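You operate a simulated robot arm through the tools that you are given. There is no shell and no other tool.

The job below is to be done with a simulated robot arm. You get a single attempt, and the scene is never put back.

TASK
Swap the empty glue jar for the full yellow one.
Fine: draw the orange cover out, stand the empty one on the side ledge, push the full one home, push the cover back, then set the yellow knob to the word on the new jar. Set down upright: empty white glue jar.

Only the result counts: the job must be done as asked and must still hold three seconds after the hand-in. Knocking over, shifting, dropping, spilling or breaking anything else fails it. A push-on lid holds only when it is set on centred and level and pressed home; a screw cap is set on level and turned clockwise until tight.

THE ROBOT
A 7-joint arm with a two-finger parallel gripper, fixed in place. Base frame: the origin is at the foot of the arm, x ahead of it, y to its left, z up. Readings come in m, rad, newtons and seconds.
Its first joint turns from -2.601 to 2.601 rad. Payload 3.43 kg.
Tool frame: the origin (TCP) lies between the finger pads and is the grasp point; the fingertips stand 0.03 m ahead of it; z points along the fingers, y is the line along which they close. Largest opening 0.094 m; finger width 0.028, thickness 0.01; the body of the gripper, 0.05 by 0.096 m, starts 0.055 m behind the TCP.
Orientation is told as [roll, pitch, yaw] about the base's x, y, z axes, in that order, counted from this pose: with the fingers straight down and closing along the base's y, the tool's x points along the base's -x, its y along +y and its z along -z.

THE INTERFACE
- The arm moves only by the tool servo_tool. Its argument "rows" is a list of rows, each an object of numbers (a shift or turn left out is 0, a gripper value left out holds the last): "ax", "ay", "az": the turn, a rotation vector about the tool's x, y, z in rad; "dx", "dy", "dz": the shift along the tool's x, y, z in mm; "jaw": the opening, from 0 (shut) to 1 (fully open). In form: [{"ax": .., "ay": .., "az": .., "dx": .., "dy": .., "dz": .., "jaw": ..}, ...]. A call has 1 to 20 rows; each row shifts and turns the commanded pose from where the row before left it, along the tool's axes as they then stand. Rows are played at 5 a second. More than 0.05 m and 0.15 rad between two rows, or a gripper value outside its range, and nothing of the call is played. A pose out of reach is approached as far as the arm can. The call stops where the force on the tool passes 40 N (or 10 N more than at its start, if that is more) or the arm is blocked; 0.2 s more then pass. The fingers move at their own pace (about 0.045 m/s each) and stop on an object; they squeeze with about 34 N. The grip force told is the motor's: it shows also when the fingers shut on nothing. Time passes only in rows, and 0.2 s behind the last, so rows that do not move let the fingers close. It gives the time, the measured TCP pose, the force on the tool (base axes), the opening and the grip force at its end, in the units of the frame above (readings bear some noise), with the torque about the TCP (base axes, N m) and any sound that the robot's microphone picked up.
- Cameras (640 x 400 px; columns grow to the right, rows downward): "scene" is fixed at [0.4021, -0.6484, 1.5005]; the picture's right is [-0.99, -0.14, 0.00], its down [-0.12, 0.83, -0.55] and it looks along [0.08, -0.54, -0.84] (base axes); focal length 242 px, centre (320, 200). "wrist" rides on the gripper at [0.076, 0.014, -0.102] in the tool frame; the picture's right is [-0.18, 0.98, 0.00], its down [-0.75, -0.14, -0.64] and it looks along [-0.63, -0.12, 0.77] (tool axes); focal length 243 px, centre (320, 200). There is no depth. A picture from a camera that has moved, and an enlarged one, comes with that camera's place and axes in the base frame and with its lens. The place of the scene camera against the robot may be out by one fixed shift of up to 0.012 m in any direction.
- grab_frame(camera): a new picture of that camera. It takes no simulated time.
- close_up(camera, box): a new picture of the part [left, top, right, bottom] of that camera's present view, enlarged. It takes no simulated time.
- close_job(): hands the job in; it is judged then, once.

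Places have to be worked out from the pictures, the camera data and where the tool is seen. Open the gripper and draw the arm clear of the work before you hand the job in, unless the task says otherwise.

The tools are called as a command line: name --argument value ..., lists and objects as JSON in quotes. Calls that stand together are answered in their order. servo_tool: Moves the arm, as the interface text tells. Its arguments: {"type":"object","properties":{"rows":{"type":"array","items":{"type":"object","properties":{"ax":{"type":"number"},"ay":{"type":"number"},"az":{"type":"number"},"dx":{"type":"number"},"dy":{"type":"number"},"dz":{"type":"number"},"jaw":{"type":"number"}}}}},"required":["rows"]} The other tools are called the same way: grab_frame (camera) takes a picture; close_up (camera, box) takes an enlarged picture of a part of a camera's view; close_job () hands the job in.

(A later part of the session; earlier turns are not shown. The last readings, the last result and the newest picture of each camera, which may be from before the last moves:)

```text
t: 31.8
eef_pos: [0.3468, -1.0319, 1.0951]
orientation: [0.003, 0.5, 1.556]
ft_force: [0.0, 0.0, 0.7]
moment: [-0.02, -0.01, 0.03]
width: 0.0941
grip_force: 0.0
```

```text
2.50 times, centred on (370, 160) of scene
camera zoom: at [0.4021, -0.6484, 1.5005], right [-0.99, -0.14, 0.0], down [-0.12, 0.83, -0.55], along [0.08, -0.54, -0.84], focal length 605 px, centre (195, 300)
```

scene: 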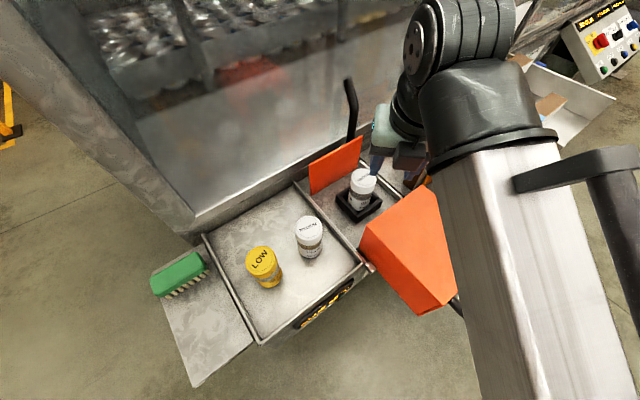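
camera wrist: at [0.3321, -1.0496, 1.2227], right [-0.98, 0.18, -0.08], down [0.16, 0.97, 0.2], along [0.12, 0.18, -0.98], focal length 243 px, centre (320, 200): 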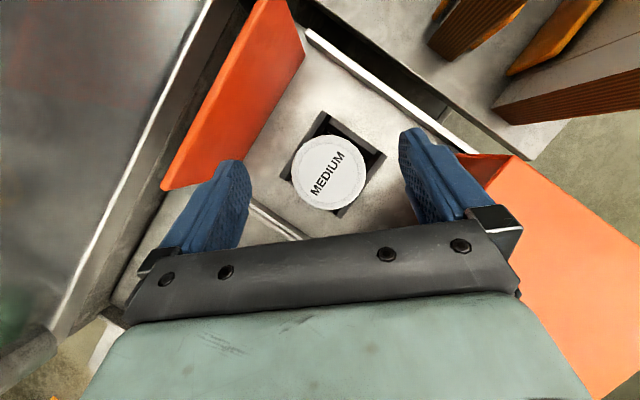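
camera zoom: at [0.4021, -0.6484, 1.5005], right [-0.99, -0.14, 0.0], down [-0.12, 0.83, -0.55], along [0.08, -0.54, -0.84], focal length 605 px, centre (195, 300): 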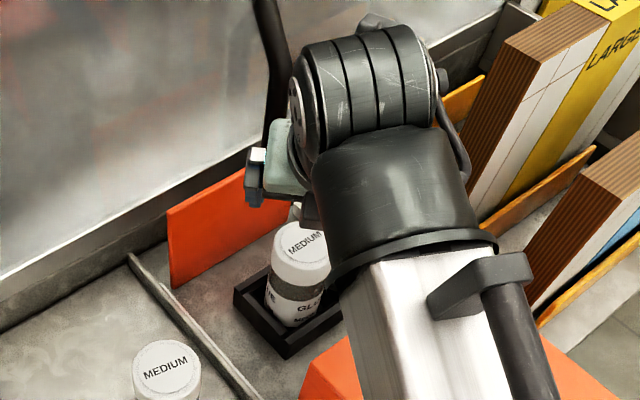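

The lid centre checks at (0.347, -1.033), centred under the TCP. I descend vertically in small steps, watching the force.

servo_tool --rows '[{"dx": -12, "dz": 22}, {"dx": -12, "dz": 22}, {"dx": -12, "dz": 22}, {}]'

grab_frame --camera "wrist"

grab_frame --camera "scene"

```text
t: 32.8
eef_pos: [0.3464, -1.0324, 1.0213]
orientation: [0.004, 0.499, 1.556]
ft_force: [0.3, -0.4, 0.2]
moment: [0.0, 0.01, 0.0]
width: 0.0943
grip_force: 0.1
```

```text
taken
camera wrist: at [0.3313, -1.0498, 1.1481], right [-0.98, 0.18, -0.08], down [0.16, 0.97, 0.2], along [0.12, 0.18, -0.98], focal length 243 px, centre (320, 200)
```

wrist: 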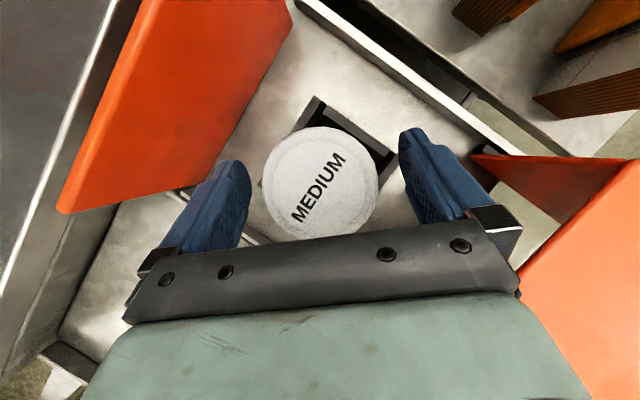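

```text
taken
```

scene: 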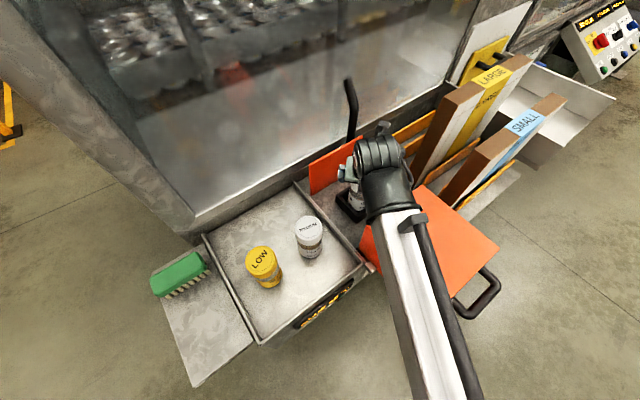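

Still centred with free air on both sides, and the forearm passes roughly level well above the cover. I descend the last 50 mm and close on the jar.

servo_tool --rows '[{"dx": -9, "dz": 17}, {"dx": -9, "dz": 17}, {"dx": -5.5, "dz": 10}, {}]'

grab_frame --camera "wrist"

close_up --camera "scene" --box '[290, 110, 450, 240]'

```text
t: 33.8
eef_pos: [0.3458, -1.0335, 0.9717]
orientation: [0.006, 0.499, 1.554]
ft_force: [0.1, 0.3, 0.0]
moment: [-0.02, 0.01, 0.01]
width: 0.094
grip_force: 0.1
```

```text
taken
camera wrist: at [0.3312, -1.0505, 1.0981], right [-0.98, 0.18, -0.08], down [0.16, 0.97, 0.2], along [0.12, 0.18, -0.98], focal length 243 px, centre (320, 200)
```

wrist: 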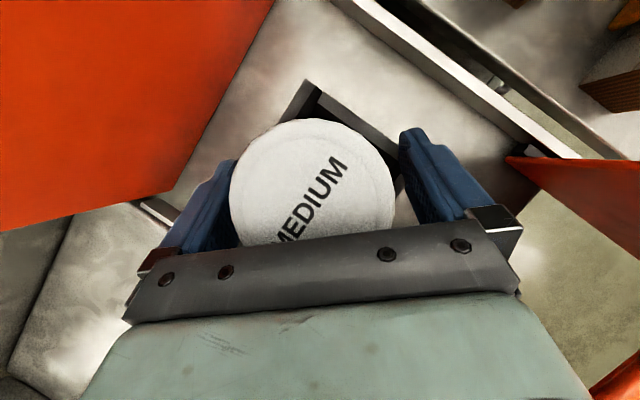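

```text
3.08 times, centred on (370, 175) of scene
camera zoom: at [0.4021, -0.6484, 1.5005], right [-0.99, -0.14, 0.0], down [-0.12, 0.83, -0.55], along [0.08, -0.54, -0.84], focal length 744 px, centre (166, 277)
```

zoom: 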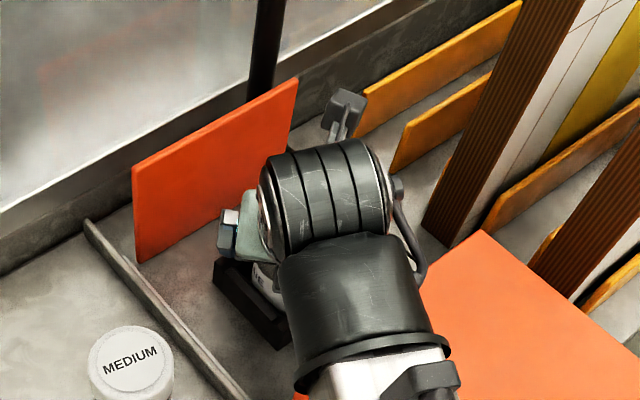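

The jar sits between the fingers with clearance under the palm. I close on it.

servo_tool --rows '[{"jaw": 0.0}, {}, {}, {}]'

grab_frame --camera "wrist"

```text
t: 34.8
eef_pos: [0.3451, -1.033, 0.971]
orientation: [0.006, 0.498, 1.555]
ft_force: [-0.3, -1.0, 1.4]
moment: [0.0, 0.05, -0.01]
width: 0.0621
grip_force: 33.4
```

```text
taken
camera wrist: at [0.3311, -1.0505, 1.0983], right [-0.98, 0.18, -0.08], down [0.16, 0.97, 0.2], along [0.12, 0.18, -0.98], focal length 243 px, centre (320, 200)
```

wrist: 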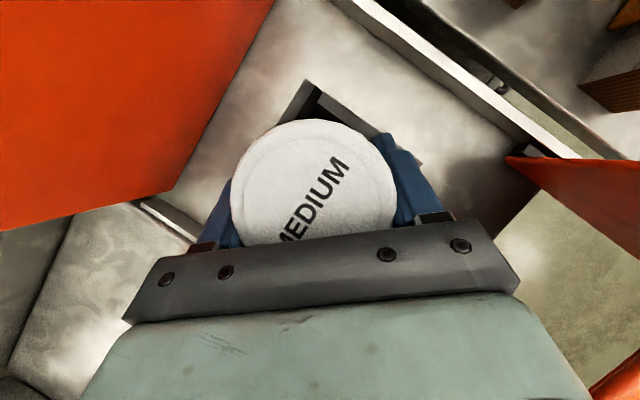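

Gripped at 62 mm, with little side force. I lift straight up slowly.

servo_tool --rows '[{"dx": 2.4, "dz": -4.4}, {"dx": 2.4, "dz": -4.4}, {"dx": 4.8, "dz": -8.8}, {}]'

grab_frame --camera "wrist"

```text
t: 35.8
eef_pos: [0.346, -1.033, 0.9913]
orientation: [0.005, 0.5, 1.554]
ft_force: [-1.4, 0.4, -0.7]
moment: [0.0, 0.0, 0.03]
width: 0.0602
grip_force: 34.2
```

```text
taken
camera wrist: at [0.331, -1.0508, 1.1179], right [-0.98, 0.18, -0.08], down [0.16, 0.97, 0.2], along [0.12, 0.18, -0.98], focal length 243 px, centre (320, 200)
```

wrist: 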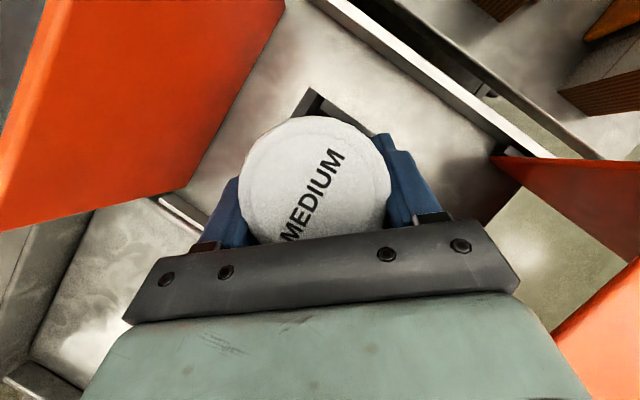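

The lid looks farther from the camera than before, so the jar may have slipped in the grip. I check with the scene camera.

close_up --camera "scene" --box '[310, 130, 400, 220]'

close_up --camera "wrist" --box '[180, 60, 460, 260]'

```text
4.44 times, centred on (355, 175) of scene
camera zoom: at [0.4021, -0.6484, 1.5005], right [-0.99, -0.14, 0.0], down [-0.12, 0.83, -0.55], along [0.08, -0.54, -0.84], focal length 1075 px, centre (164, 311)
```

zoom: 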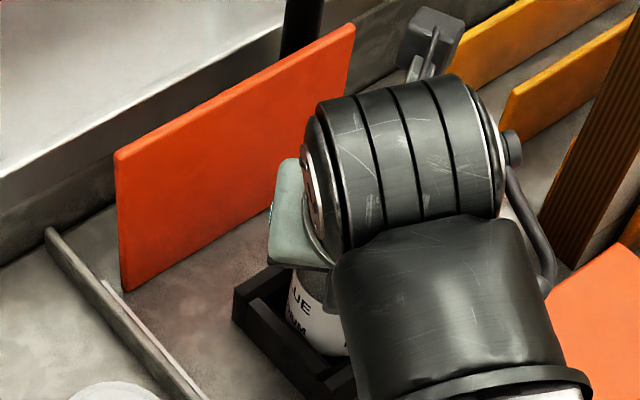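

```text
2.00 times, centred on (320, 160) of wrist
camera zoom: at [0.331, -1.0508, 1.1179], right [-0.98, 0.18, -0.08], down [0.16, 0.97, 0.2], along [0.12, 0.18, -0.98], focal length 485 px, centre (320, 280)
```

zoom: 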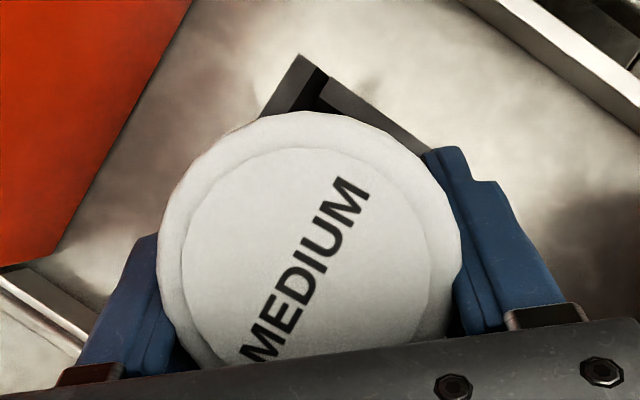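

The jar's label in the scene view moved hardly at all, so the fingers slid up it while it stayed seated. I open, go back down slightly deeper and regrip. This time I lift in tiny steps and read the force, to learn what holds it.

servo_tool --rows '[{"jaw": 1.0}, {}, {}, {"dx": -5, "dz": 9}, {"dx": -6.5, "dz": 12}, {}]'

grab_frame --camera "wrist"

```text
t: 37.2
eef_pos: [0.3455, -1.0335, 0.9687]
orientation: [0.004, 0.504, 1.553]
ft_force: [1.0, 0.6, 18.1]
moment: [0.05, -0.85, 0.02]
width: 0.0941
grip_force: 0.1
```

```text
taken
camera wrist: at [0.3304, -1.0504, 1.0963], right [-0.98, 0.18, -0.09], down [0.16, 0.97, 0.2], along [0.12, 0.18, -0.98], focal length 243 px, centre (320, 200)
```

wrist: 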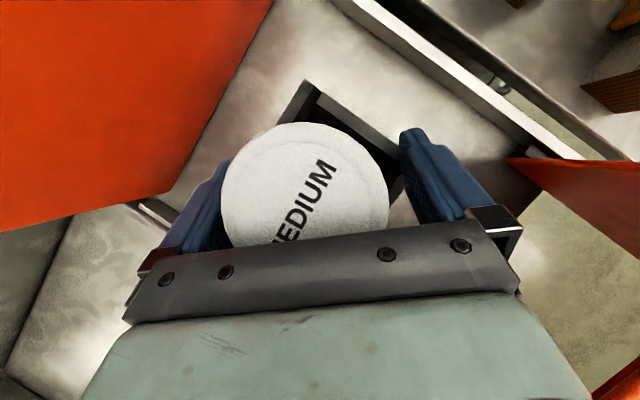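

The palm touched the lid with 18 N, so I back off and compare the jar's place with before.

servo_tool --rows '[{"dx": 2.9, "dz": -5.3}, {}]'

close_up --camera "wrist" --box '[180, 60, 460, 260]'

close_up --camera "scene" --box '[310, 130, 400, 220]'

```text
t: 37.8
eef_pos: [0.3455, -1.0347, 0.9713]
orientation: [0.006, 0.499, 1.555]
ft_force: [0.6, 0.5, 0.7]
moment: [0.01, 0.0, -0.01]
width: 0.094
grip_force: 0.0
```

```text
2.00 times, centred on (320, 160) of wrist
camera zoom: at [0.3306, -1.051, 1.0994], right [-0.98, 0.18, -0.08], down [0.16, 0.97, 0.2], along [0.12, 0.19, -0.98], focal length 485 px, centre (320, 280)
```

zoom: 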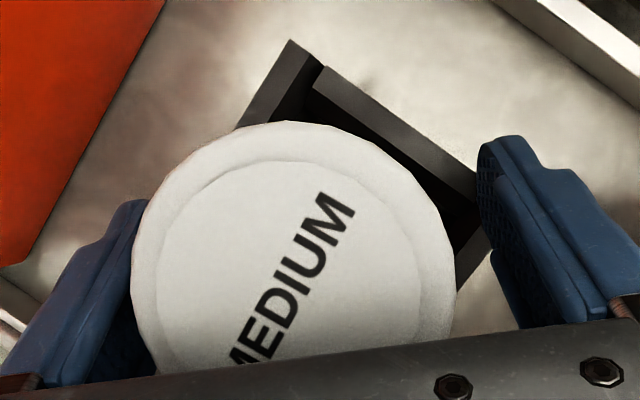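

```text
4.44 times, centred on (355, 175) of scene
camera zoom: at [0.4021, -0.6484, 1.5005], right [-0.99, -0.14, 0.0], down [-0.12, 0.83, -0.55], along [0.08, -0.54, -0.84], focal length 1075 px, centre (164, 311)
```

zoom: 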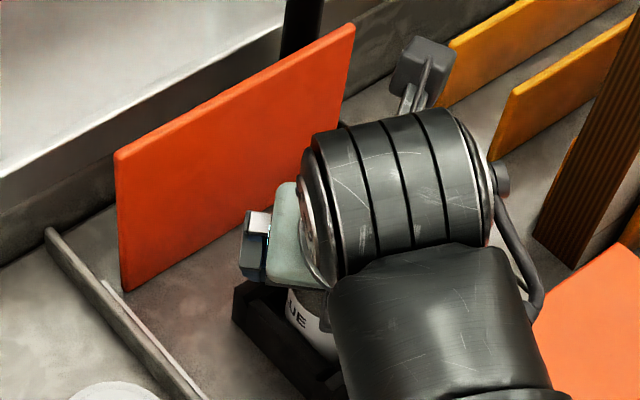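

The label now sits about 4 px lower than while held, so the jar was in fact lifted most of the way and has dropped back into its socket. It still stands centred and level there. I regrip and lift again, checking progress.

servo_tool --rows '[{"dy": 1.5}, {"jaw": 0.0}, {}, {}, {}]'

servo_tool --rows '[{"dx": 2.4, "dz": -4.4}, {"dx": 2.4, "dz": -4.4}, {}]'

close_up --camera "wrist" --box '[180, 60, 460, 260]'

close_up --camera "scene" --box '[310, 130, 400, 220]'

```text
t: 39.0
eef_pos: [0.343, -1.0338, 0.9722]
orientation: [0.006, 0.5, 1.556]
ft_force: [0.0, -0.1, 0.5]
moment: [-0.03, -0.03, -0.01]
width: 0.0607
grip_force: 33.8
```

```text
t: 39.8
eef_pos: [0.3442, -1.0325, 0.9829]
orientation: [0.006, 0.5, 1.554]
ft_force: [0.4, 0.1, -2.9]
moment: [-0.01, 0.01, 0.03]
width: 0.0609
grip_force: 34.0
```

```text
2.00 times, centred on (320, 160) of wrist
camera zoom: at [0.3295, -1.0505, 1.11], right [-0.98, 0.18, -0.08], down [0.16, 0.97, 0.2], along [0.12, 0.18, -0.98], focal length 485 px, centre (320, 280)
```

zoom: 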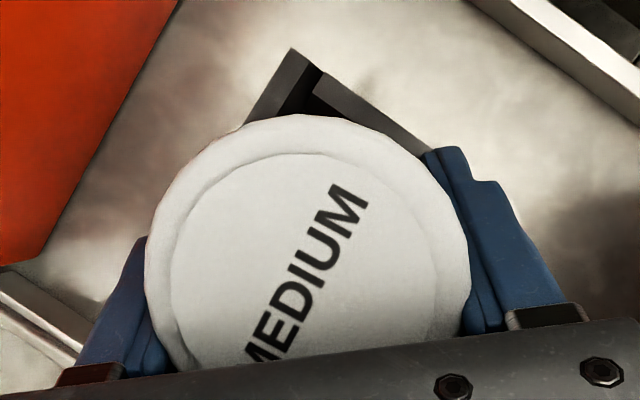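

```text
4.44 times, centred on (355, 175) of scene
camera zoom: at [0.4021, -0.6484, 1.5005], right [-0.99, -0.14, 0.0], down [-0.12, 0.83, -0.55], along [0.08, -0.54, -0.84], focal length 1075 px, centre (164, 311)
```

zoom: 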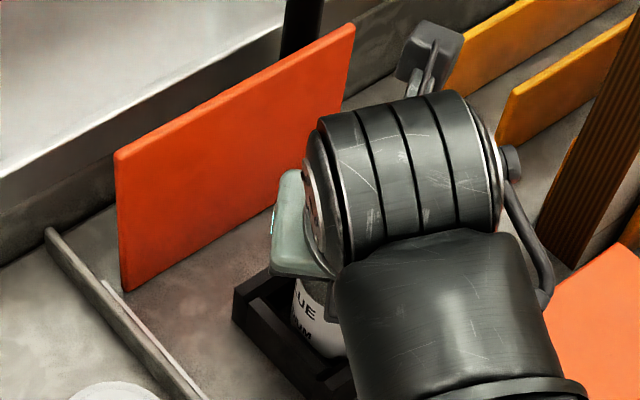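

The lid keeps its size in the wrist view, so the jar now comes along (about 3 N of weight). I continue lifting and watch for slip.

servo_tool --rows '[{"dx": 3.6, "dz": -6.6}, {"dx": 3.6, "dz": -6.6}, {"dx": 3.6, "dz": -6.6}, {}]'

close_up --camera "wrist" --box '[180, 60, 460, 260]'

close_up --camera "scene" --box '[310, 130, 400, 220]'

```text
t: 40.8
eef_pos: [0.3442, -1.0327, 1.005]
orientation: [0.004, 0.5, 1.556]
ft_force: [-0.2, 0.0, -0.7]
moment: [0.01, 0.04, 0.01]
width: 0.0608
grip_force: 33.6
```

```text
2.00 times, centred on (320, 160) of wrist
camera zoom: at [0.3289, -1.0507, 1.1332], right [-0.98, 0.18, -0.08], down [0.16, 0.97, 0.2], along [0.12, 0.18, -0.98], focal length 485 px, centre (320, 280)
```

zoom: 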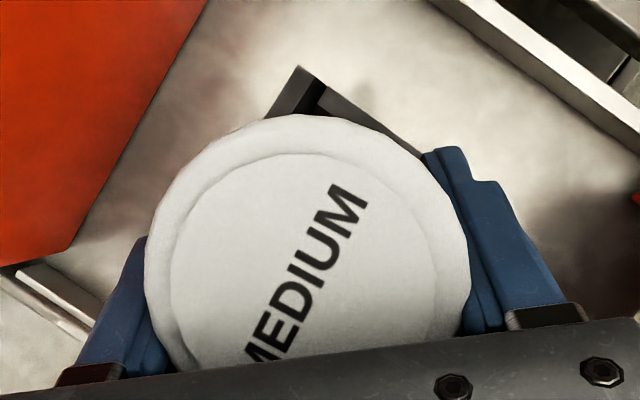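

```text
4.44 times, centred on (355, 175) of scene
camera zoom: at [0.4021, -0.6484, 1.5005], right [-0.99, -0.14, 0.0], down [-0.12, 0.83, -0.55], along [0.08, -0.54, -0.84], focal length 1075 px, centre (164, 311)
```

zoom: 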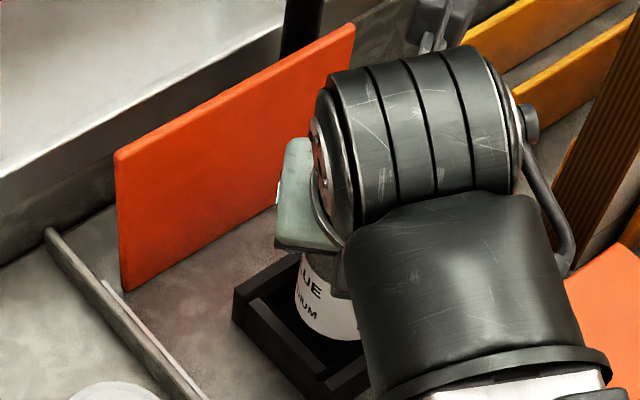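

The jar is coming out cleanly. I raise it to about z 1.15, so its bottom is well above every jar and the cover, then carry it toward the side ledge.

servo_tool --rows '[{"dx": 12, "dz": -22}, {"dx": 14.4, "dz": -26.4}, {"dx": 14.4, "dz": -26.4}, {"dx": 14.4, "dz": -26.4}, {"dx": 14.4, "dz": -26.4}, {}]'

grab_frame --camera "scene"

grab_frame --camera "wrist"

```text
t: 42.2
eef_pos: [0.3433, -1.0318, 1.1506]
orientation: [0.006, 0.5, 1.555]
ft_force: [0.5, 0.3, 0.2]
moment: [-0.03, 0.0, 0.01]
width: 0.0606
grip_force: 33.6
```

```text
taken
```

scene: 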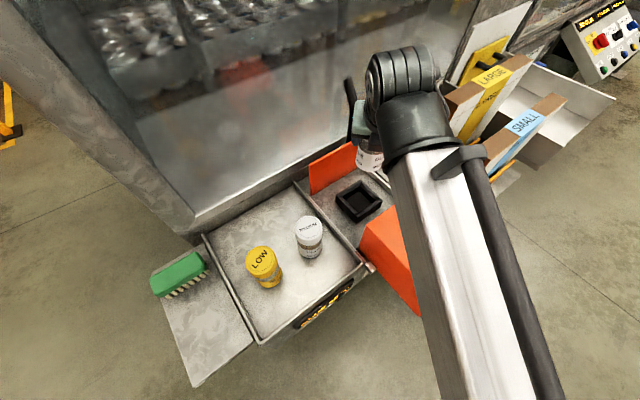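

```text
taken
camera wrist: at [0.33, -1.0504, 1.2781], right [-0.98, 0.18, -0.08], down [0.16, 0.97, 0.2], along [0.12, 0.18, -0.98], focal length 243 px, centre (320, 200)
```

wrist: 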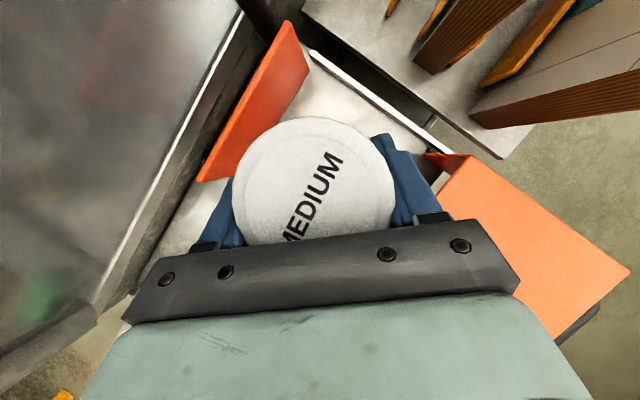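

The jar is out and the socket is empty. I take a close look at the socket, then carry the jar across.

close_up --camera "scene" --box '[310, 140, 420, 250]'

servo_tool --rows '[{"dx": -27, "dz": -15, "dy": -27}, {"dx": -27, "dz": -15, "dy": -27}, {"dx": -27, "dz": -15, "dy": -27}, {"dx": -27, "dz": -15, "dy": -27}, {"dx": -27, "dz": -15, "dy": -27}, {"dx": -27, "dz": -15, "dy": -27}, {}]'

grab_frame --camera "scene"

grab_frame --camera "wrist"

```text
3.64 times, centred on (365, 195) of scene
camera zoom: at [0.4021, -0.6484, 1.5005], right [-0.99, -0.14, 0.0], down [-0.12, 0.83, -0.55], along [0.08, -0.54, -0.84], focal length 880 px, centre (156, 218)
```

zoom: 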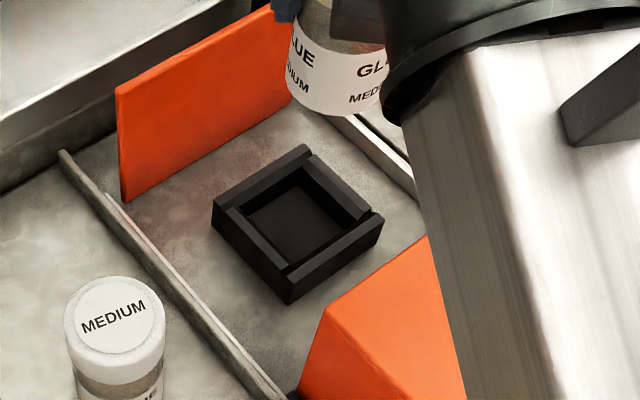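

```text
t: 43.8
eef_pos: [0.5108, -0.8511, 1.1524]
orientation: [0.006, 0.5, 1.555]
ft_force: [-0.7, 0.3, -0.4]
moment: [0.0, 0.01, 0.03]
width: 0.0607
grip_force: 33.5
```

```text
taken
```

scene: 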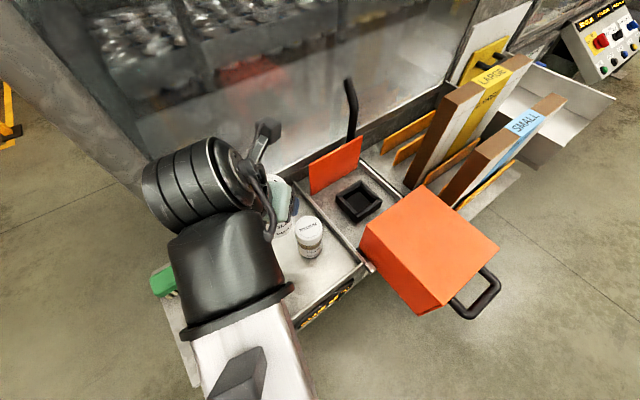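

```text
taken
camera wrist: at [0.4957, -0.8681, 1.2792], right [-0.98, 0.18, -0.08], down [0.16, 0.97, 0.2], along [0.12, 0.18, -0.98], focal length 243 px, centre (320, 200)
```

wrist: 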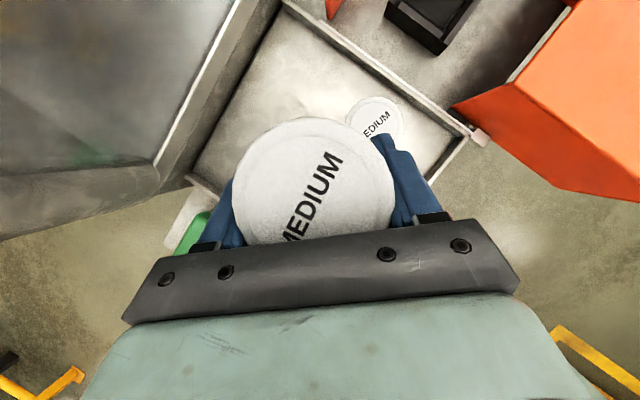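

Still held firmly. I continue to above the ledge.

servo_tool --rows '[{"dx": -32, "dz": -17.5, "dy": -25}, {"dx": -32, "dz": -17.5, "dy": -25}, {"dx": -32, "dz": -17.5, "dy": -25}, {"dx": -32, "dz": -17.5, "dy": -25}, {}]'

grab_frame --camera "scene"

grab_frame --camera "wrist"

```text
t: 45.0
eef_pos: [0.6124, -0.705, 1.1512]
orientation: [0.005, 0.501, 1.553]
ft_force: [-0.6, 0.9, -0.8]
moment: [-0.01, 0.03, -0.01]
width: 0.061
grip_force: 33.8
```

```text
taken
```

scene: 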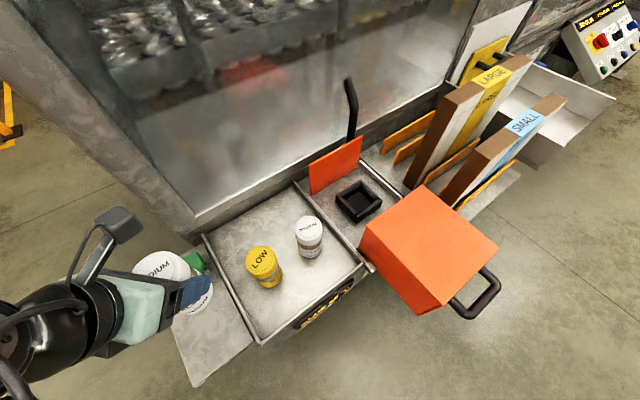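

```text
taken
camera wrist: at [0.5986, -0.7237, 1.2788], right [-0.98, 0.18, -0.08], down [0.16, 0.97, 0.2], along [0.12, 0.18, -0.98], focal length 243 px, centre (320, 200)
```

wrist: 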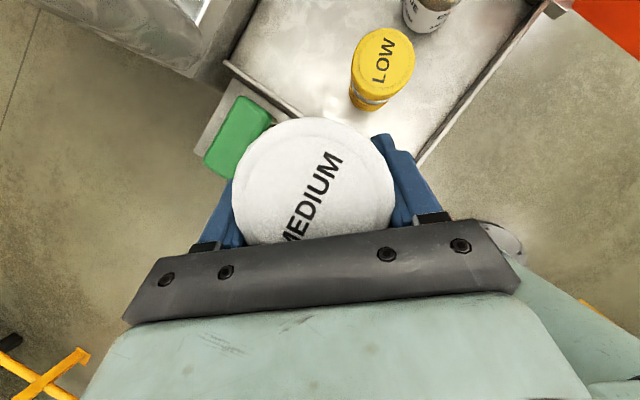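

By projection the ledge's free middle is about (0.648, -0.673), clear of the brush. I shift there, lower to leave a few centimetres under the jar, and look.

servo_tool --rows '[{"dx": -29.5, "dz": -16, "dy": -34}, {"dx": -19, "dz": 35}, {"dx": -19, "dz": 35}, {"dx": -19, "dz": 35}, {}]'

close_up --camera "scene" --box '[100, 220, 300, 390]'

grab_frame --camera "wrist"

```text
t: 46.2
eef_pos: [0.6481, -0.675, 1.0307]
orientation: [0.005, 0.502, 1.556]
ft_force: [-0.4, 0.2, -1.1]
moment: [-0.01, 0.0, -0.01]
width: 0.0605
grip_force: 34.1
```

```text
2.35 times, centred on (200, 305) of scene
camera zoom: at [0.4021, -0.6484, 1.5005], right [-0.99, -0.14, 0.0], down [-0.12, 0.83, -0.55], along [0.08, -0.54, -0.84], focal length 569 px, centre (602, -47)
```

zoom: 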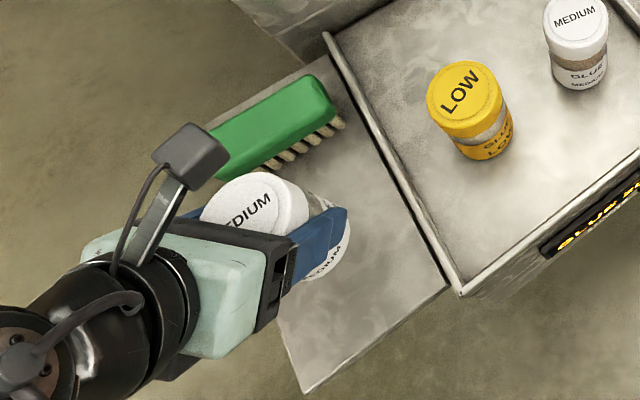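

```text
taken
camera wrist: at [0.6331, -0.6923, 1.1579], right [-0.98, 0.18, -0.08], down [0.16, 0.97, 0.2], along [0.12, 0.18, -0.98], focal length 243 px, centre (320, 200)
```

wrist: 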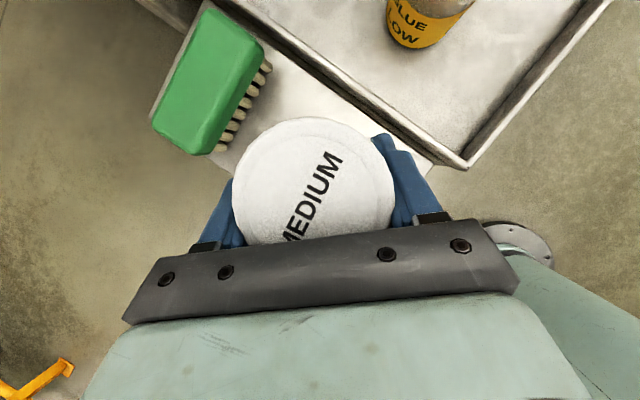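

The jar is over the free part of the ledge, with the brush about 70 mm away. I lower in small steps until contact shows.

servo_tool --rows '[{"dx": -4.8, "dz": 8.8}, {"dx": -4.8, "dz": 8.8}, {}]'

servo_tool --rows '[{"dx": -2.4, "dz": 4.4}, {"dx": -2.4, "dz": 4.4}, {}]'

close_up --camera "scene" --box '[160, 260, 260, 350]'

```text
t: 47.0
eef_pos: [0.6469, -0.6749, 1.0108]
orientation: [0.007, 0.501, 1.555]
ft_force: [0.2, -0.2, -1.0]
moment: [0.01, 0.02, 0.0]
width: 0.0607
grip_force: 33.5
```

```text
t: 47.8
eef_pos: [0.6478, -0.673, 1.0003]
orientation: [0.006, 0.501, 1.556]
ft_force: [0.3, -0.7, -0.4]
moment: [-0.01, 0.01, 0.01]
width: 0.0606
grip_force: 34.1
```

```text
4.44 times, centred on (210, 305) of scene
camera zoom: at [0.4021, -0.6484, 1.5005], right [-0.99, -0.14, 0.0], down [-0.12, 0.83, -0.55], along [0.08, -0.54, -0.84], focal length 1075 px, centre (809, -267)
```

zoom: 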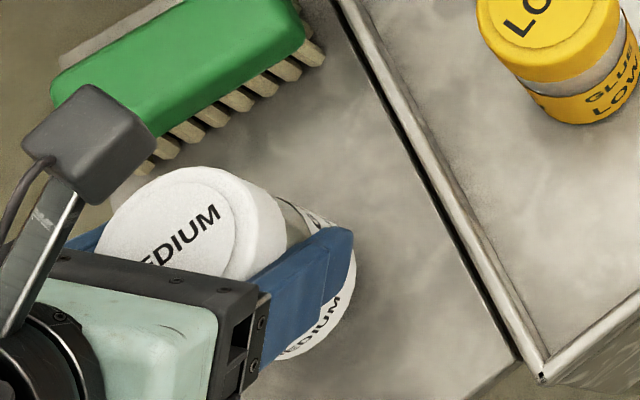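

Not in contact yet; I keep lowering in 5 mm stages.

servo_tool --rows '[{"dx": -2.4, "dz": 4.4}, {}]'

servo_tool --rows '[{"dx": -2.4, "dz": 4.4}, {}]'

servo_tool --rows '[{"dx": -1.9, "dz": 3.5}, {}]'

servo_tool --rows '[{"dx": -1.9, "dz": 3.5}, {}]'

```text
t: 48.4
eef_pos: [0.6472, -0.6728, 0.9958]
orientation: [0.005, 0.5, 1.555]
ft_force: [0.5, 0.3, -0.9]
moment: [0.01, -0.03, 0.01]
width: 0.0605
grip_force: 33.8
```

```text
t: 49.0
eef_pos: [0.6462, -0.6738, 0.9913]
orientation: [0.007, 0.5, 1.553]
ft_force: [0.2, -0.7, -0.8]
moment: [0.0, -0.03, 0.01]
width: 0.0603
grip_force: 34.4
```

```text
t: 49.6
eef_pos: [0.6464, -0.6741, 0.9876]
orientation: [0.004, 0.5, 1.555]
ft_force: [-0.8, 0.0, -0.4]
moment: [0.0, 0.01, 0.0]
width: 0.0605
grip_force: 33.6
```

```text
t: 50.2
eef_pos: [0.6455, -0.673, 0.9838]
orientation: [0.005, 0.5, 1.555]
ft_force: [0.1, 0.1, 1.0]
moment: [0.0, -0.03, 0.02]
width: 0.0606
grip_force: 34.4
```

servo_tool --rows '[{"dx": -1.0, "dz": 1.75}, {}]'

servo_tool --rows '[{"dx": -1.0, "dz": 1.75}, {}]'

servo_tool --rows '[{"dx": -1.0, "dz": 1.75}, {}]'

close_up --camera "scene" --box '[160, 260, 260, 350]'

```text
t: 50.8
eef_pos: [0.6466, -0.6736, 0.9824]
orientation: [0.005, 0.499, 1.554]
ft_force: [-0.5, -0.6, -0.3]
moment: [0.01, -0.03, -0.01]
width: 0.0606
grip_force: 33.7
```

```text
t: 51.4
eef_pos: [0.6472, -0.6733, 0.9796]
orientation: [0.005, 0.499, 1.554]
ft_force: [0.5, 1.1, -0.5]
moment: [-0.02, 0.03, 0.0]
width: 0.0607
grip_force: 34.0
```

```text
t: 52.0
eef_pos: [0.6458, -0.6734, 0.9768]
orientation: [0.006, 0.498, 1.555]
ft_force: [0.2, -0.8, -0.2]
moment: [0.0, -0.04, 0.01]
width: 0.0607
grip_force: 33.8
```

```text
4.44 times, centred on (210, 305) of scene
camera zoom: at [0.4021, -0.6484, 1.5005], right [-0.99, -0.14, 0.0], down [-0.12, 0.83, -0.55], along [0.08, -0.54, -0.84], focal length 1075 px, centre (809, -267)
```

zoom: 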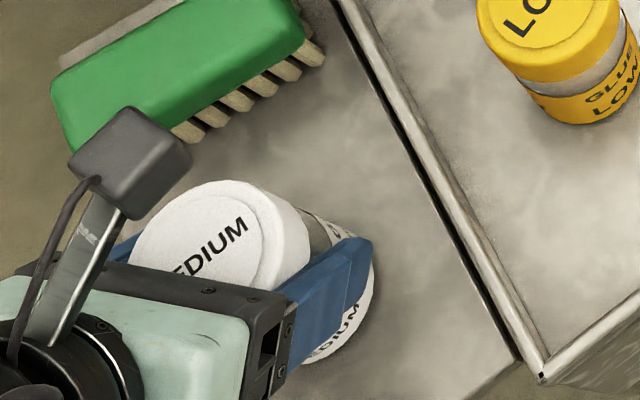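

servo_tool --rows '[{"dx": -1.5, "dz": 2.6}, {}]'

servo_tool --rows '[{"dx": -1.5, "dz": 2.6}, {}]'

servo_tool --rows '[{"dx": -1.5, "dz": 2.6}, {}]'

servo_tool --rows '[{"dx": -1.5, "dz": 2.6}, {}]'

```text
t: 52.6
eef_pos: [0.6474, -0.6728, 0.974]
orientation: [0.005, 0.499, 1.556]
ft_force: [-0.1, -0.4, -1.9]
moment: [0.0, -0.02, 0.0]
width: 0.0606
grip_force: 33.9
```

```text
t: 53.2
eef_pos: [0.6467, -0.6728, 0.9729]
orientation: [0.004, 0.502, 1.555]
ft_force: [1.7, 1.9, 16.1]
moment: [0.18, -0.22, 0.0]
width: 0.0606
grip_force: 33.7
```

```text
t: 53.8
eef_pos: [0.6475, -0.6741, 0.9699]
orientation: [0.004, 0.5, 1.555]
ft_force: [3.0, -0.6, 30.1]
moment: [-0.01, -0.22, -0.04]
width: 0.0607
grip_force: 34.1
```

```text
t: 54.4
eef_pos: [0.6472, -0.6732, 0.968]
orientation: [0.0, 0.502, 1.552]
ft_force: [-1.6, 3.4, 12.4]
moment: [0.47, 0.05, 0.05]
width: 0.0606
grip_force: 34.3
stopped in row 2: the force on the tool passed its limit at 40 N (the readings are from after the stop); the commanded pose is now the measured one
```

Contact came at TCP z of about 0.973, so the ledge takes the load. I ease up a millimetre, look, then open.

servo_tool --rows '[{"dx": 0.5, "dz": -0.9}, {}]'

grab_frame --camera "wrist"

close_up --camera "scene" --box '[160, 260, 260, 350]'

```text
t: 55.0
eef_pos: [0.6466, -0.6732, 0.9666]
orientation: [0.004, 0.504, 1.556]
ft_force: [-2.6, 1.5, 8.3]
moment: [0.29, 0.05, 0.01]
width: 0.0606
grip_force: 34.0
```

```text
taken
camera wrist: at [0.6319, -0.691, 1.0949], right [-0.98, 0.18, -0.09], down [0.16, 0.97, 0.2], along [0.12, 0.18, -0.98], focal length 243 px, centre (320, 200)
```

wrist: 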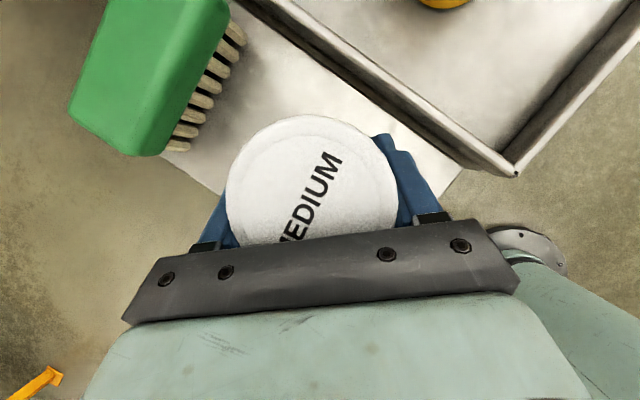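

```text
4.44 times, centred on (210, 305) of scene
camera zoom: at [0.4021, -0.6484, 1.5005], right [-0.99, -0.14, 0.0], down [-0.12, 0.83, -0.55], along [0.08, -0.54, -0.84], focal length 1075 px, centre (809, -267)
```

zoom: 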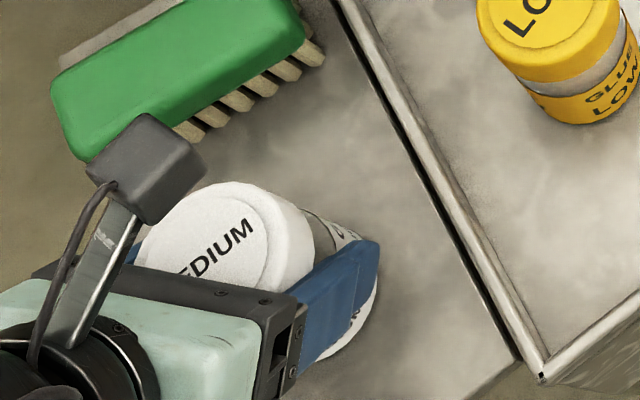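

The jar stands on the ledge between brush and front edge. I open the jaws and rise straight up.

servo_tool --rows '[{"jaw": 0.75}, {}, {"jaw": 0.9}, {}, {"dx": 4.8, "dz": -8.8}, {"dx": 9.6, "dz": -17.6}, {"dx": 14.4, "dz": -26.4}, {"dx": 19, "dz": -35}, {"dx": 19, "dz": -35}, {}]'

grab_frame --camera "wrist"

close_up --camera "scene" --box '[140, 240, 300, 390]'

```text
t: 57.2
eef_pos: [0.6476, -0.6725, 1.1063]
orientation: [0.006, 0.501, 1.554]
ft_force: [0.1, -0.2, -0.8]
moment: [0.01, -0.03, 0.01]
width: 0.0849
grip_force: 0.0
```

```text
taken
camera wrist: at [0.6328, -0.6908, 1.2339], right [-0.98, 0.18, -0.09], down [0.16, 0.97, 0.2], along [0.12, 0.18, -0.98], focal length 243 px, centre (320, 200)
```

wrist: 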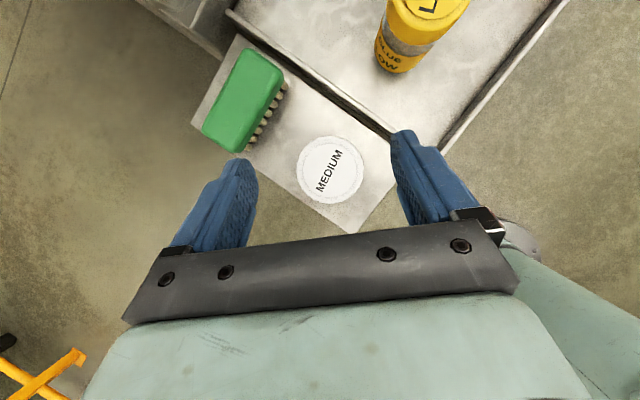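

```text
2.67 times, centred on (220, 315) of scene
camera zoom: at [0.4021, -0.6484, 1.5005], right [-0.99, -0.14, 0.0], down [-0.12, 0.83, -0.55], along [0.08, -0.54, -0.84], focal length 645 px, centre (587, -107)
```

zoom: 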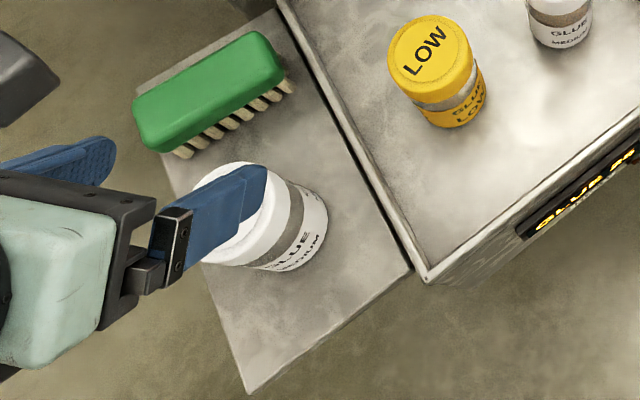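

The empty jar stands upright on the ledge with margin all round. Next I move above the yellow jar, high, and measure it.

servo_tool --rows '[{"dx": 31, "dz": 8, "dy": 26}, {"dx": 31, "dz": 8, "dy": 26}, {"dx": 31, "dz": 8, "dy": 26}, {"dx": 31, "dz": 8, "dy": 26}, {}]'

grab_frame --camera "wrist"

grab_frame --camera "scene"

```text
t: 58.4
eef_pos: [0.542, -0.7966, 1.1391]
orientation: [0.003, 0.502, 1.556]
ft_force: [0.3, -0.2, -0.7]
moment: [0.04, 0.04, 0.03]
width: 0.0844
grip_force: 0.0
```

```text
taken
camera wrist: at [0.5265, -0.8139, 1.2656], right [-0.98, 0.18, -0.09], down [0.16, 0.97, 0.2], along [0.12, 0.18, -0.98], focal length 243 px, centre (320, 200)
```

wrist: 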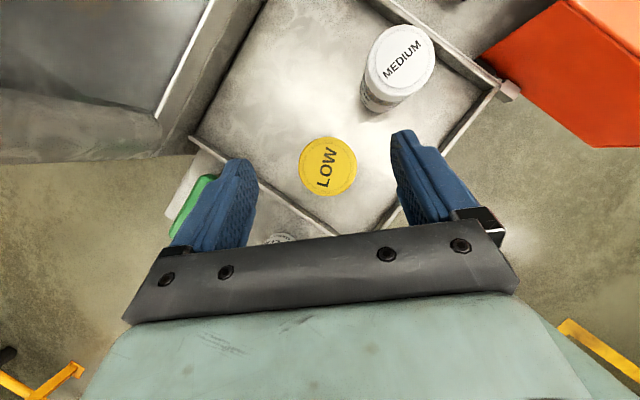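

```text
taken
```

scene: 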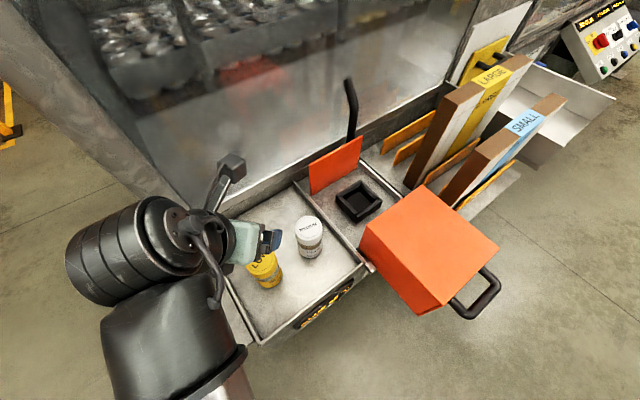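

The yellow lid centre is at about (0.544, -0.801). I open fully and descend over it.

servo_tool --rows '[{"dx": -17.4, "dz": 35.3, "dy": -2, "jaw": 1.0}, {"dx": -17.4, "dz": 35.3}, {"dx": -17.4, "dz": 35.3}, {}]'

grab_frame --camera "wrist"

close_up --camera "scene" --box '[200, 200, 360, 320]'

```text
t: 59.4
eef_pos: [0.5433, -0.8005, 1.0214]
orientation: [0.003, 0.502, 1.555]
ft_force: [-0.1, 0.5, -0.3]
moment: [0.04, 0.01, 0.02]
width: 0.094
grip_force: 0.0
```

```text
taken
camera wrist: at [0.5288, -0.8175, 1.1482], right [-0.98, 0.18, -0.09], down [0.16, 0.97, 0.2], along [0.12, 0.18, -0.98], focal length 243 px, centre (320, 200)
```

wrist: 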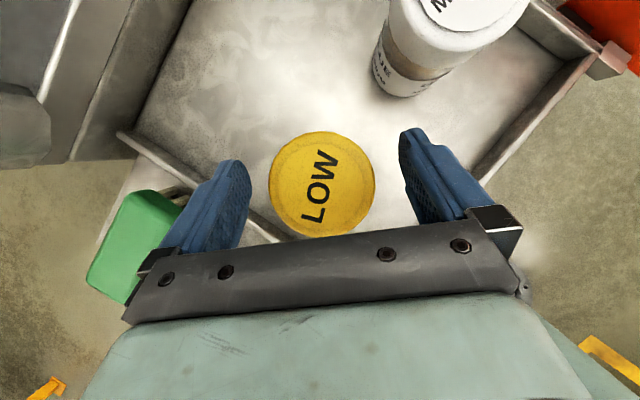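

```text
3.33 times, centred on (280, 260) of scene
camera zoom: at [0.4021, -0.6484, 1.5005], right [-0.99, -0.14, 0.0], down [-0.12, 0.83, -0.55], along [0.08, -0.54, -0.84], focal length 806 px, centre (453, 0)
```

zoom: 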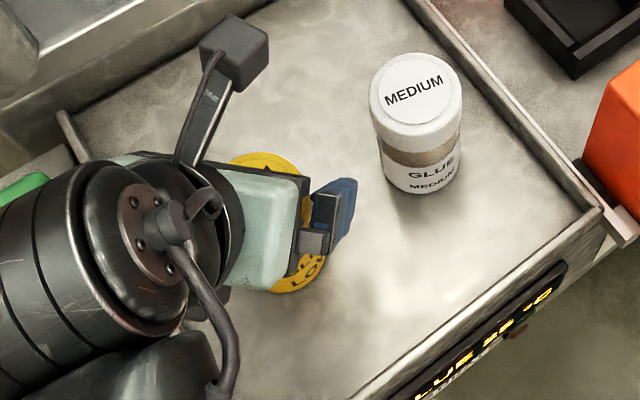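

The yellow lid appears smaller than the white one did at this height, so its top is about 13 mm lower (about 0.994). I therefore descend to TCP z 0.959 for the same relative grip.

servo_tool --rows '[{"dx": -10, "dz": 18.3}, {"dx": -10, "dz": 18.3}, {"dx": -10, "dz": 17.7}, {}]'

grab_frame --camera "wrist"

```text
t: 60.3
eef_pos: [0.544, -0.8011, 0.9683]
orientation: [-0.003, 0.512, 1.557]
ft_force: [0.0, 4.9, 19.9]
moment: [0.46, 0.1, -0.02]
width: 0.0941
grip_force: 0.1
stopped in row 4: the force on the tool passed its limit at 51 N (the readings are from after the stop); the commanded pose is now the measured one
```

```text
taken
camera wrist: at [0.5282, -0.8171, 1.0958], right [-0.98, 0.18, -0.09], down [0.16, 0.97, 0.19], along [0.12, 0.17, -0.98], focal length 243 px, centre (320, 200)
```

wrist: 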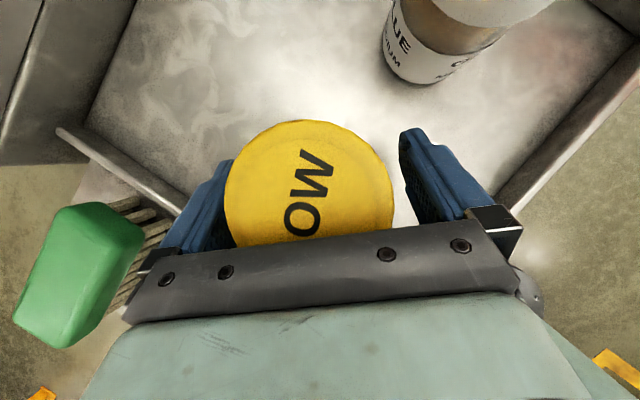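

The palm touched the lid, so its top is nearer 1.002 than I judged. I back off about 4 mm and check that the jar still stands straight.

servo_tool --rows '[{"dx": 2.4, "dz": -4.4, "ay": -0.01}, {}]'

close_up --camera "wrist" --box '[180, 60, 460, 260]'

close_up --camera "scene" --box '[200, 200, 360, 320]'

```text
t: 60.9
eef_pos: [0.5437, -0.8005, 0.9706]
orientation: [-0.002, 0.5, 1.556]
ft_force: [0.5, 0.8, -0.2]
moment: [-0.02, -0.03, 0.0]
width: 0.0941
grip_force: 0.0
```

```text
2.00 times, centred on (320, 160) of wrist
camera zoom: at [0.5286, -0.8191, 1.0976], right [-0.98, 0.18, -0.09], down [0.16, 0.97, 0.2], along [0.12, 0.18, -0.98], focal length 485 px, centre (320, 280)
```

zoom: 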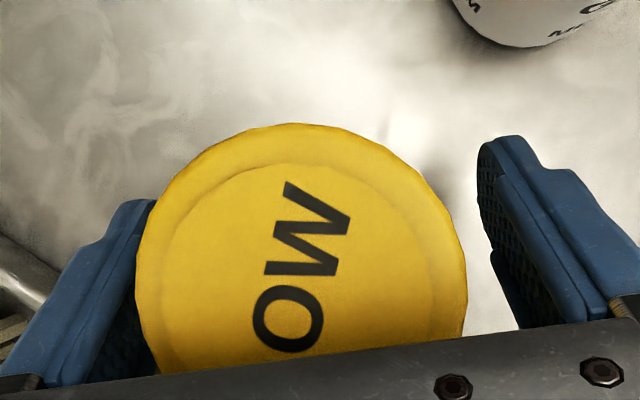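

```text
3.33 times, centred on (280, 260) of scene
camera zoom: at [0.4021, -0.6484, 1.5005], right [-0.99, -0.14, 0.0], down [-0.12, 0.83, -0.55], along [0.08, -0.54, -0.84], focal length 806 px, centre (453, 0)
```

zoom: 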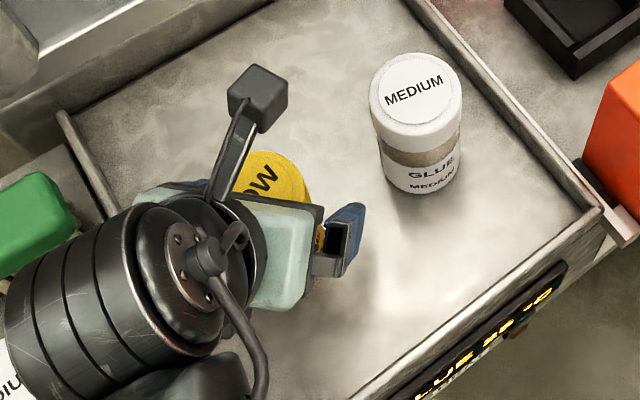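

The jar is upright and about 3 mm off centre in the jaws. I shift 3 mm, then close on it.

servo_tool --rows '[{"dy": -3}, {"jaw": 0.0}, {}, {}, {}]'

servo_tool --rows '[{"dx": 2.4, "dz": -4.4}, {"dx": 2.4, "dz": -4.4}, {"dx": 4.8, "dz": -8.8}, {}]'

close_up --camera "wrist" --box '[180, 60, 460, 260]'

```text
t: 62.1
eef_pos: [0.5469, -0.8022, 0.9714]
orientation: [0.001, 0.5, 1.556]
ft_force: [-1.1, 0.2, 2.7]
moment: [0.03, -0.09, 0.0]
width: 0.0636
grip_force: 33.7
```

```text
t: 63.1
eef_pos: [0.5482, -0.8007, 0.9915]
orientation: [0.0, 0.501, 1.556]
ft_force: [0.5, 0.0, -2.0]
moment: [0.01, -0.01, -0.04]
width: 0.0632
grip_force: 34.0
```

```text
2.00 times, centred on (320, 160) of wrist
camera zoom: at [0.5316, -0.8187, 1.1182], right [-0.98, 0.18, -0.09], down [0.16, 0.97, 0.2], along [0.12, 0.18, -0.98], focal length 485 px, centre (320, 280)
```

zoom: 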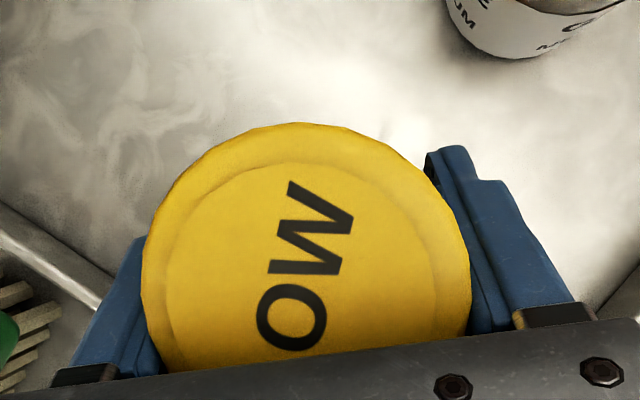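

The yellow jar lifts without slipping. I raise it high and carry it partway to the seat, to a point where the wrist camera can see the empty socket.

servo_tool --rows '[{"dx": 19.2, "dz": -35.1}, {"dx": 19.2, "dz": -35.1}, {"dx": 19.2, "dz": -35.1}, {"dx": 19.2, "dz": -35.1}, {"dx": 25, "dz": 13.5, "dy": 25}, {"dx": 25, "dz": 13.5, "dy": 25}, {"dx": 25, "dz": 13.5, "dy": 25}, {"dx": 25, "dz": 13.5, "dy": 25}, {"dx": 25, "dz": 13.5, "dy": 25}, {}]'

grab_frame --camera "wrist"

close_up --camera "wrist" --box '[300, 20, 460, 140]'

grab_frame --camera "scene"

```text
t: 65.3
eef_pos: [0.4182, -0.9407, 1.1511]
orientation: [0.0, 0.502, 1.555]
ft_force: [0.6, 0.6, -1.1]
moment: [0.01, 0.01, 0.02]
width: 0.063
grip_force: 33.7
```

```text
taken
camera wrist: at [0.4039, -0.9593, 1.279], right [-0.98, 0.18, -0.09], down [0.16, 0.97, 0.2], along [0.12, 0.18, -0.98], focal length 243 px, centre (320, 200)
```

wrist: 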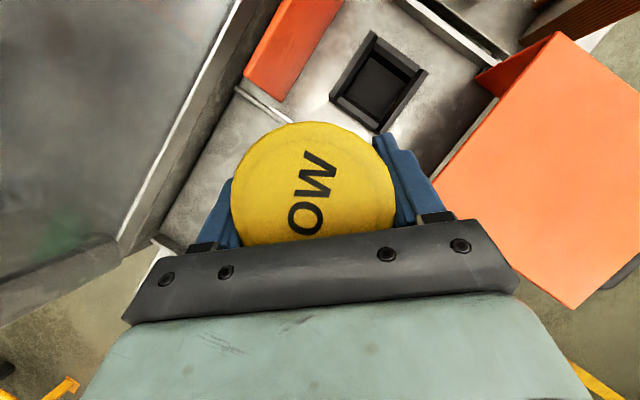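

```text
3.33 times, centred on (380, 80) of wrist
camera zoom: at [0.4039, -0.9593, 1.279], right [-0.98, 0.18, -0.09], down [0.16, 0.97, 0.2], along [0.12, 0.18, -0.98], focal length 809 px, centre (120, 600)
```

zoom: 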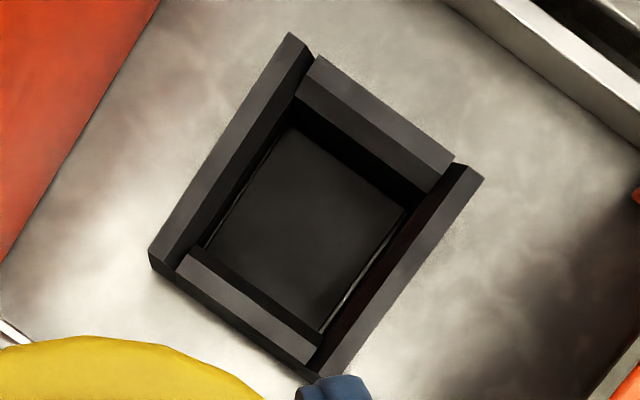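

```text
taken
```

scene: 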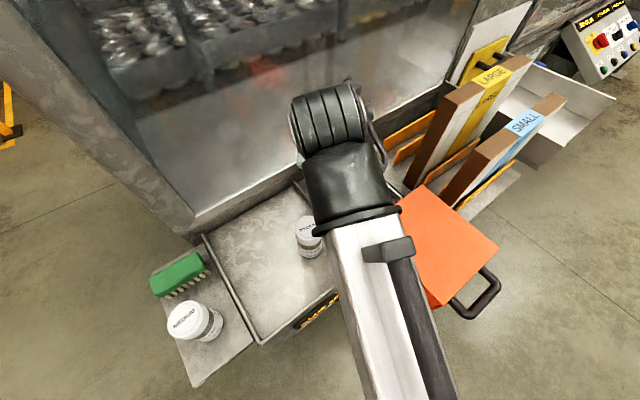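

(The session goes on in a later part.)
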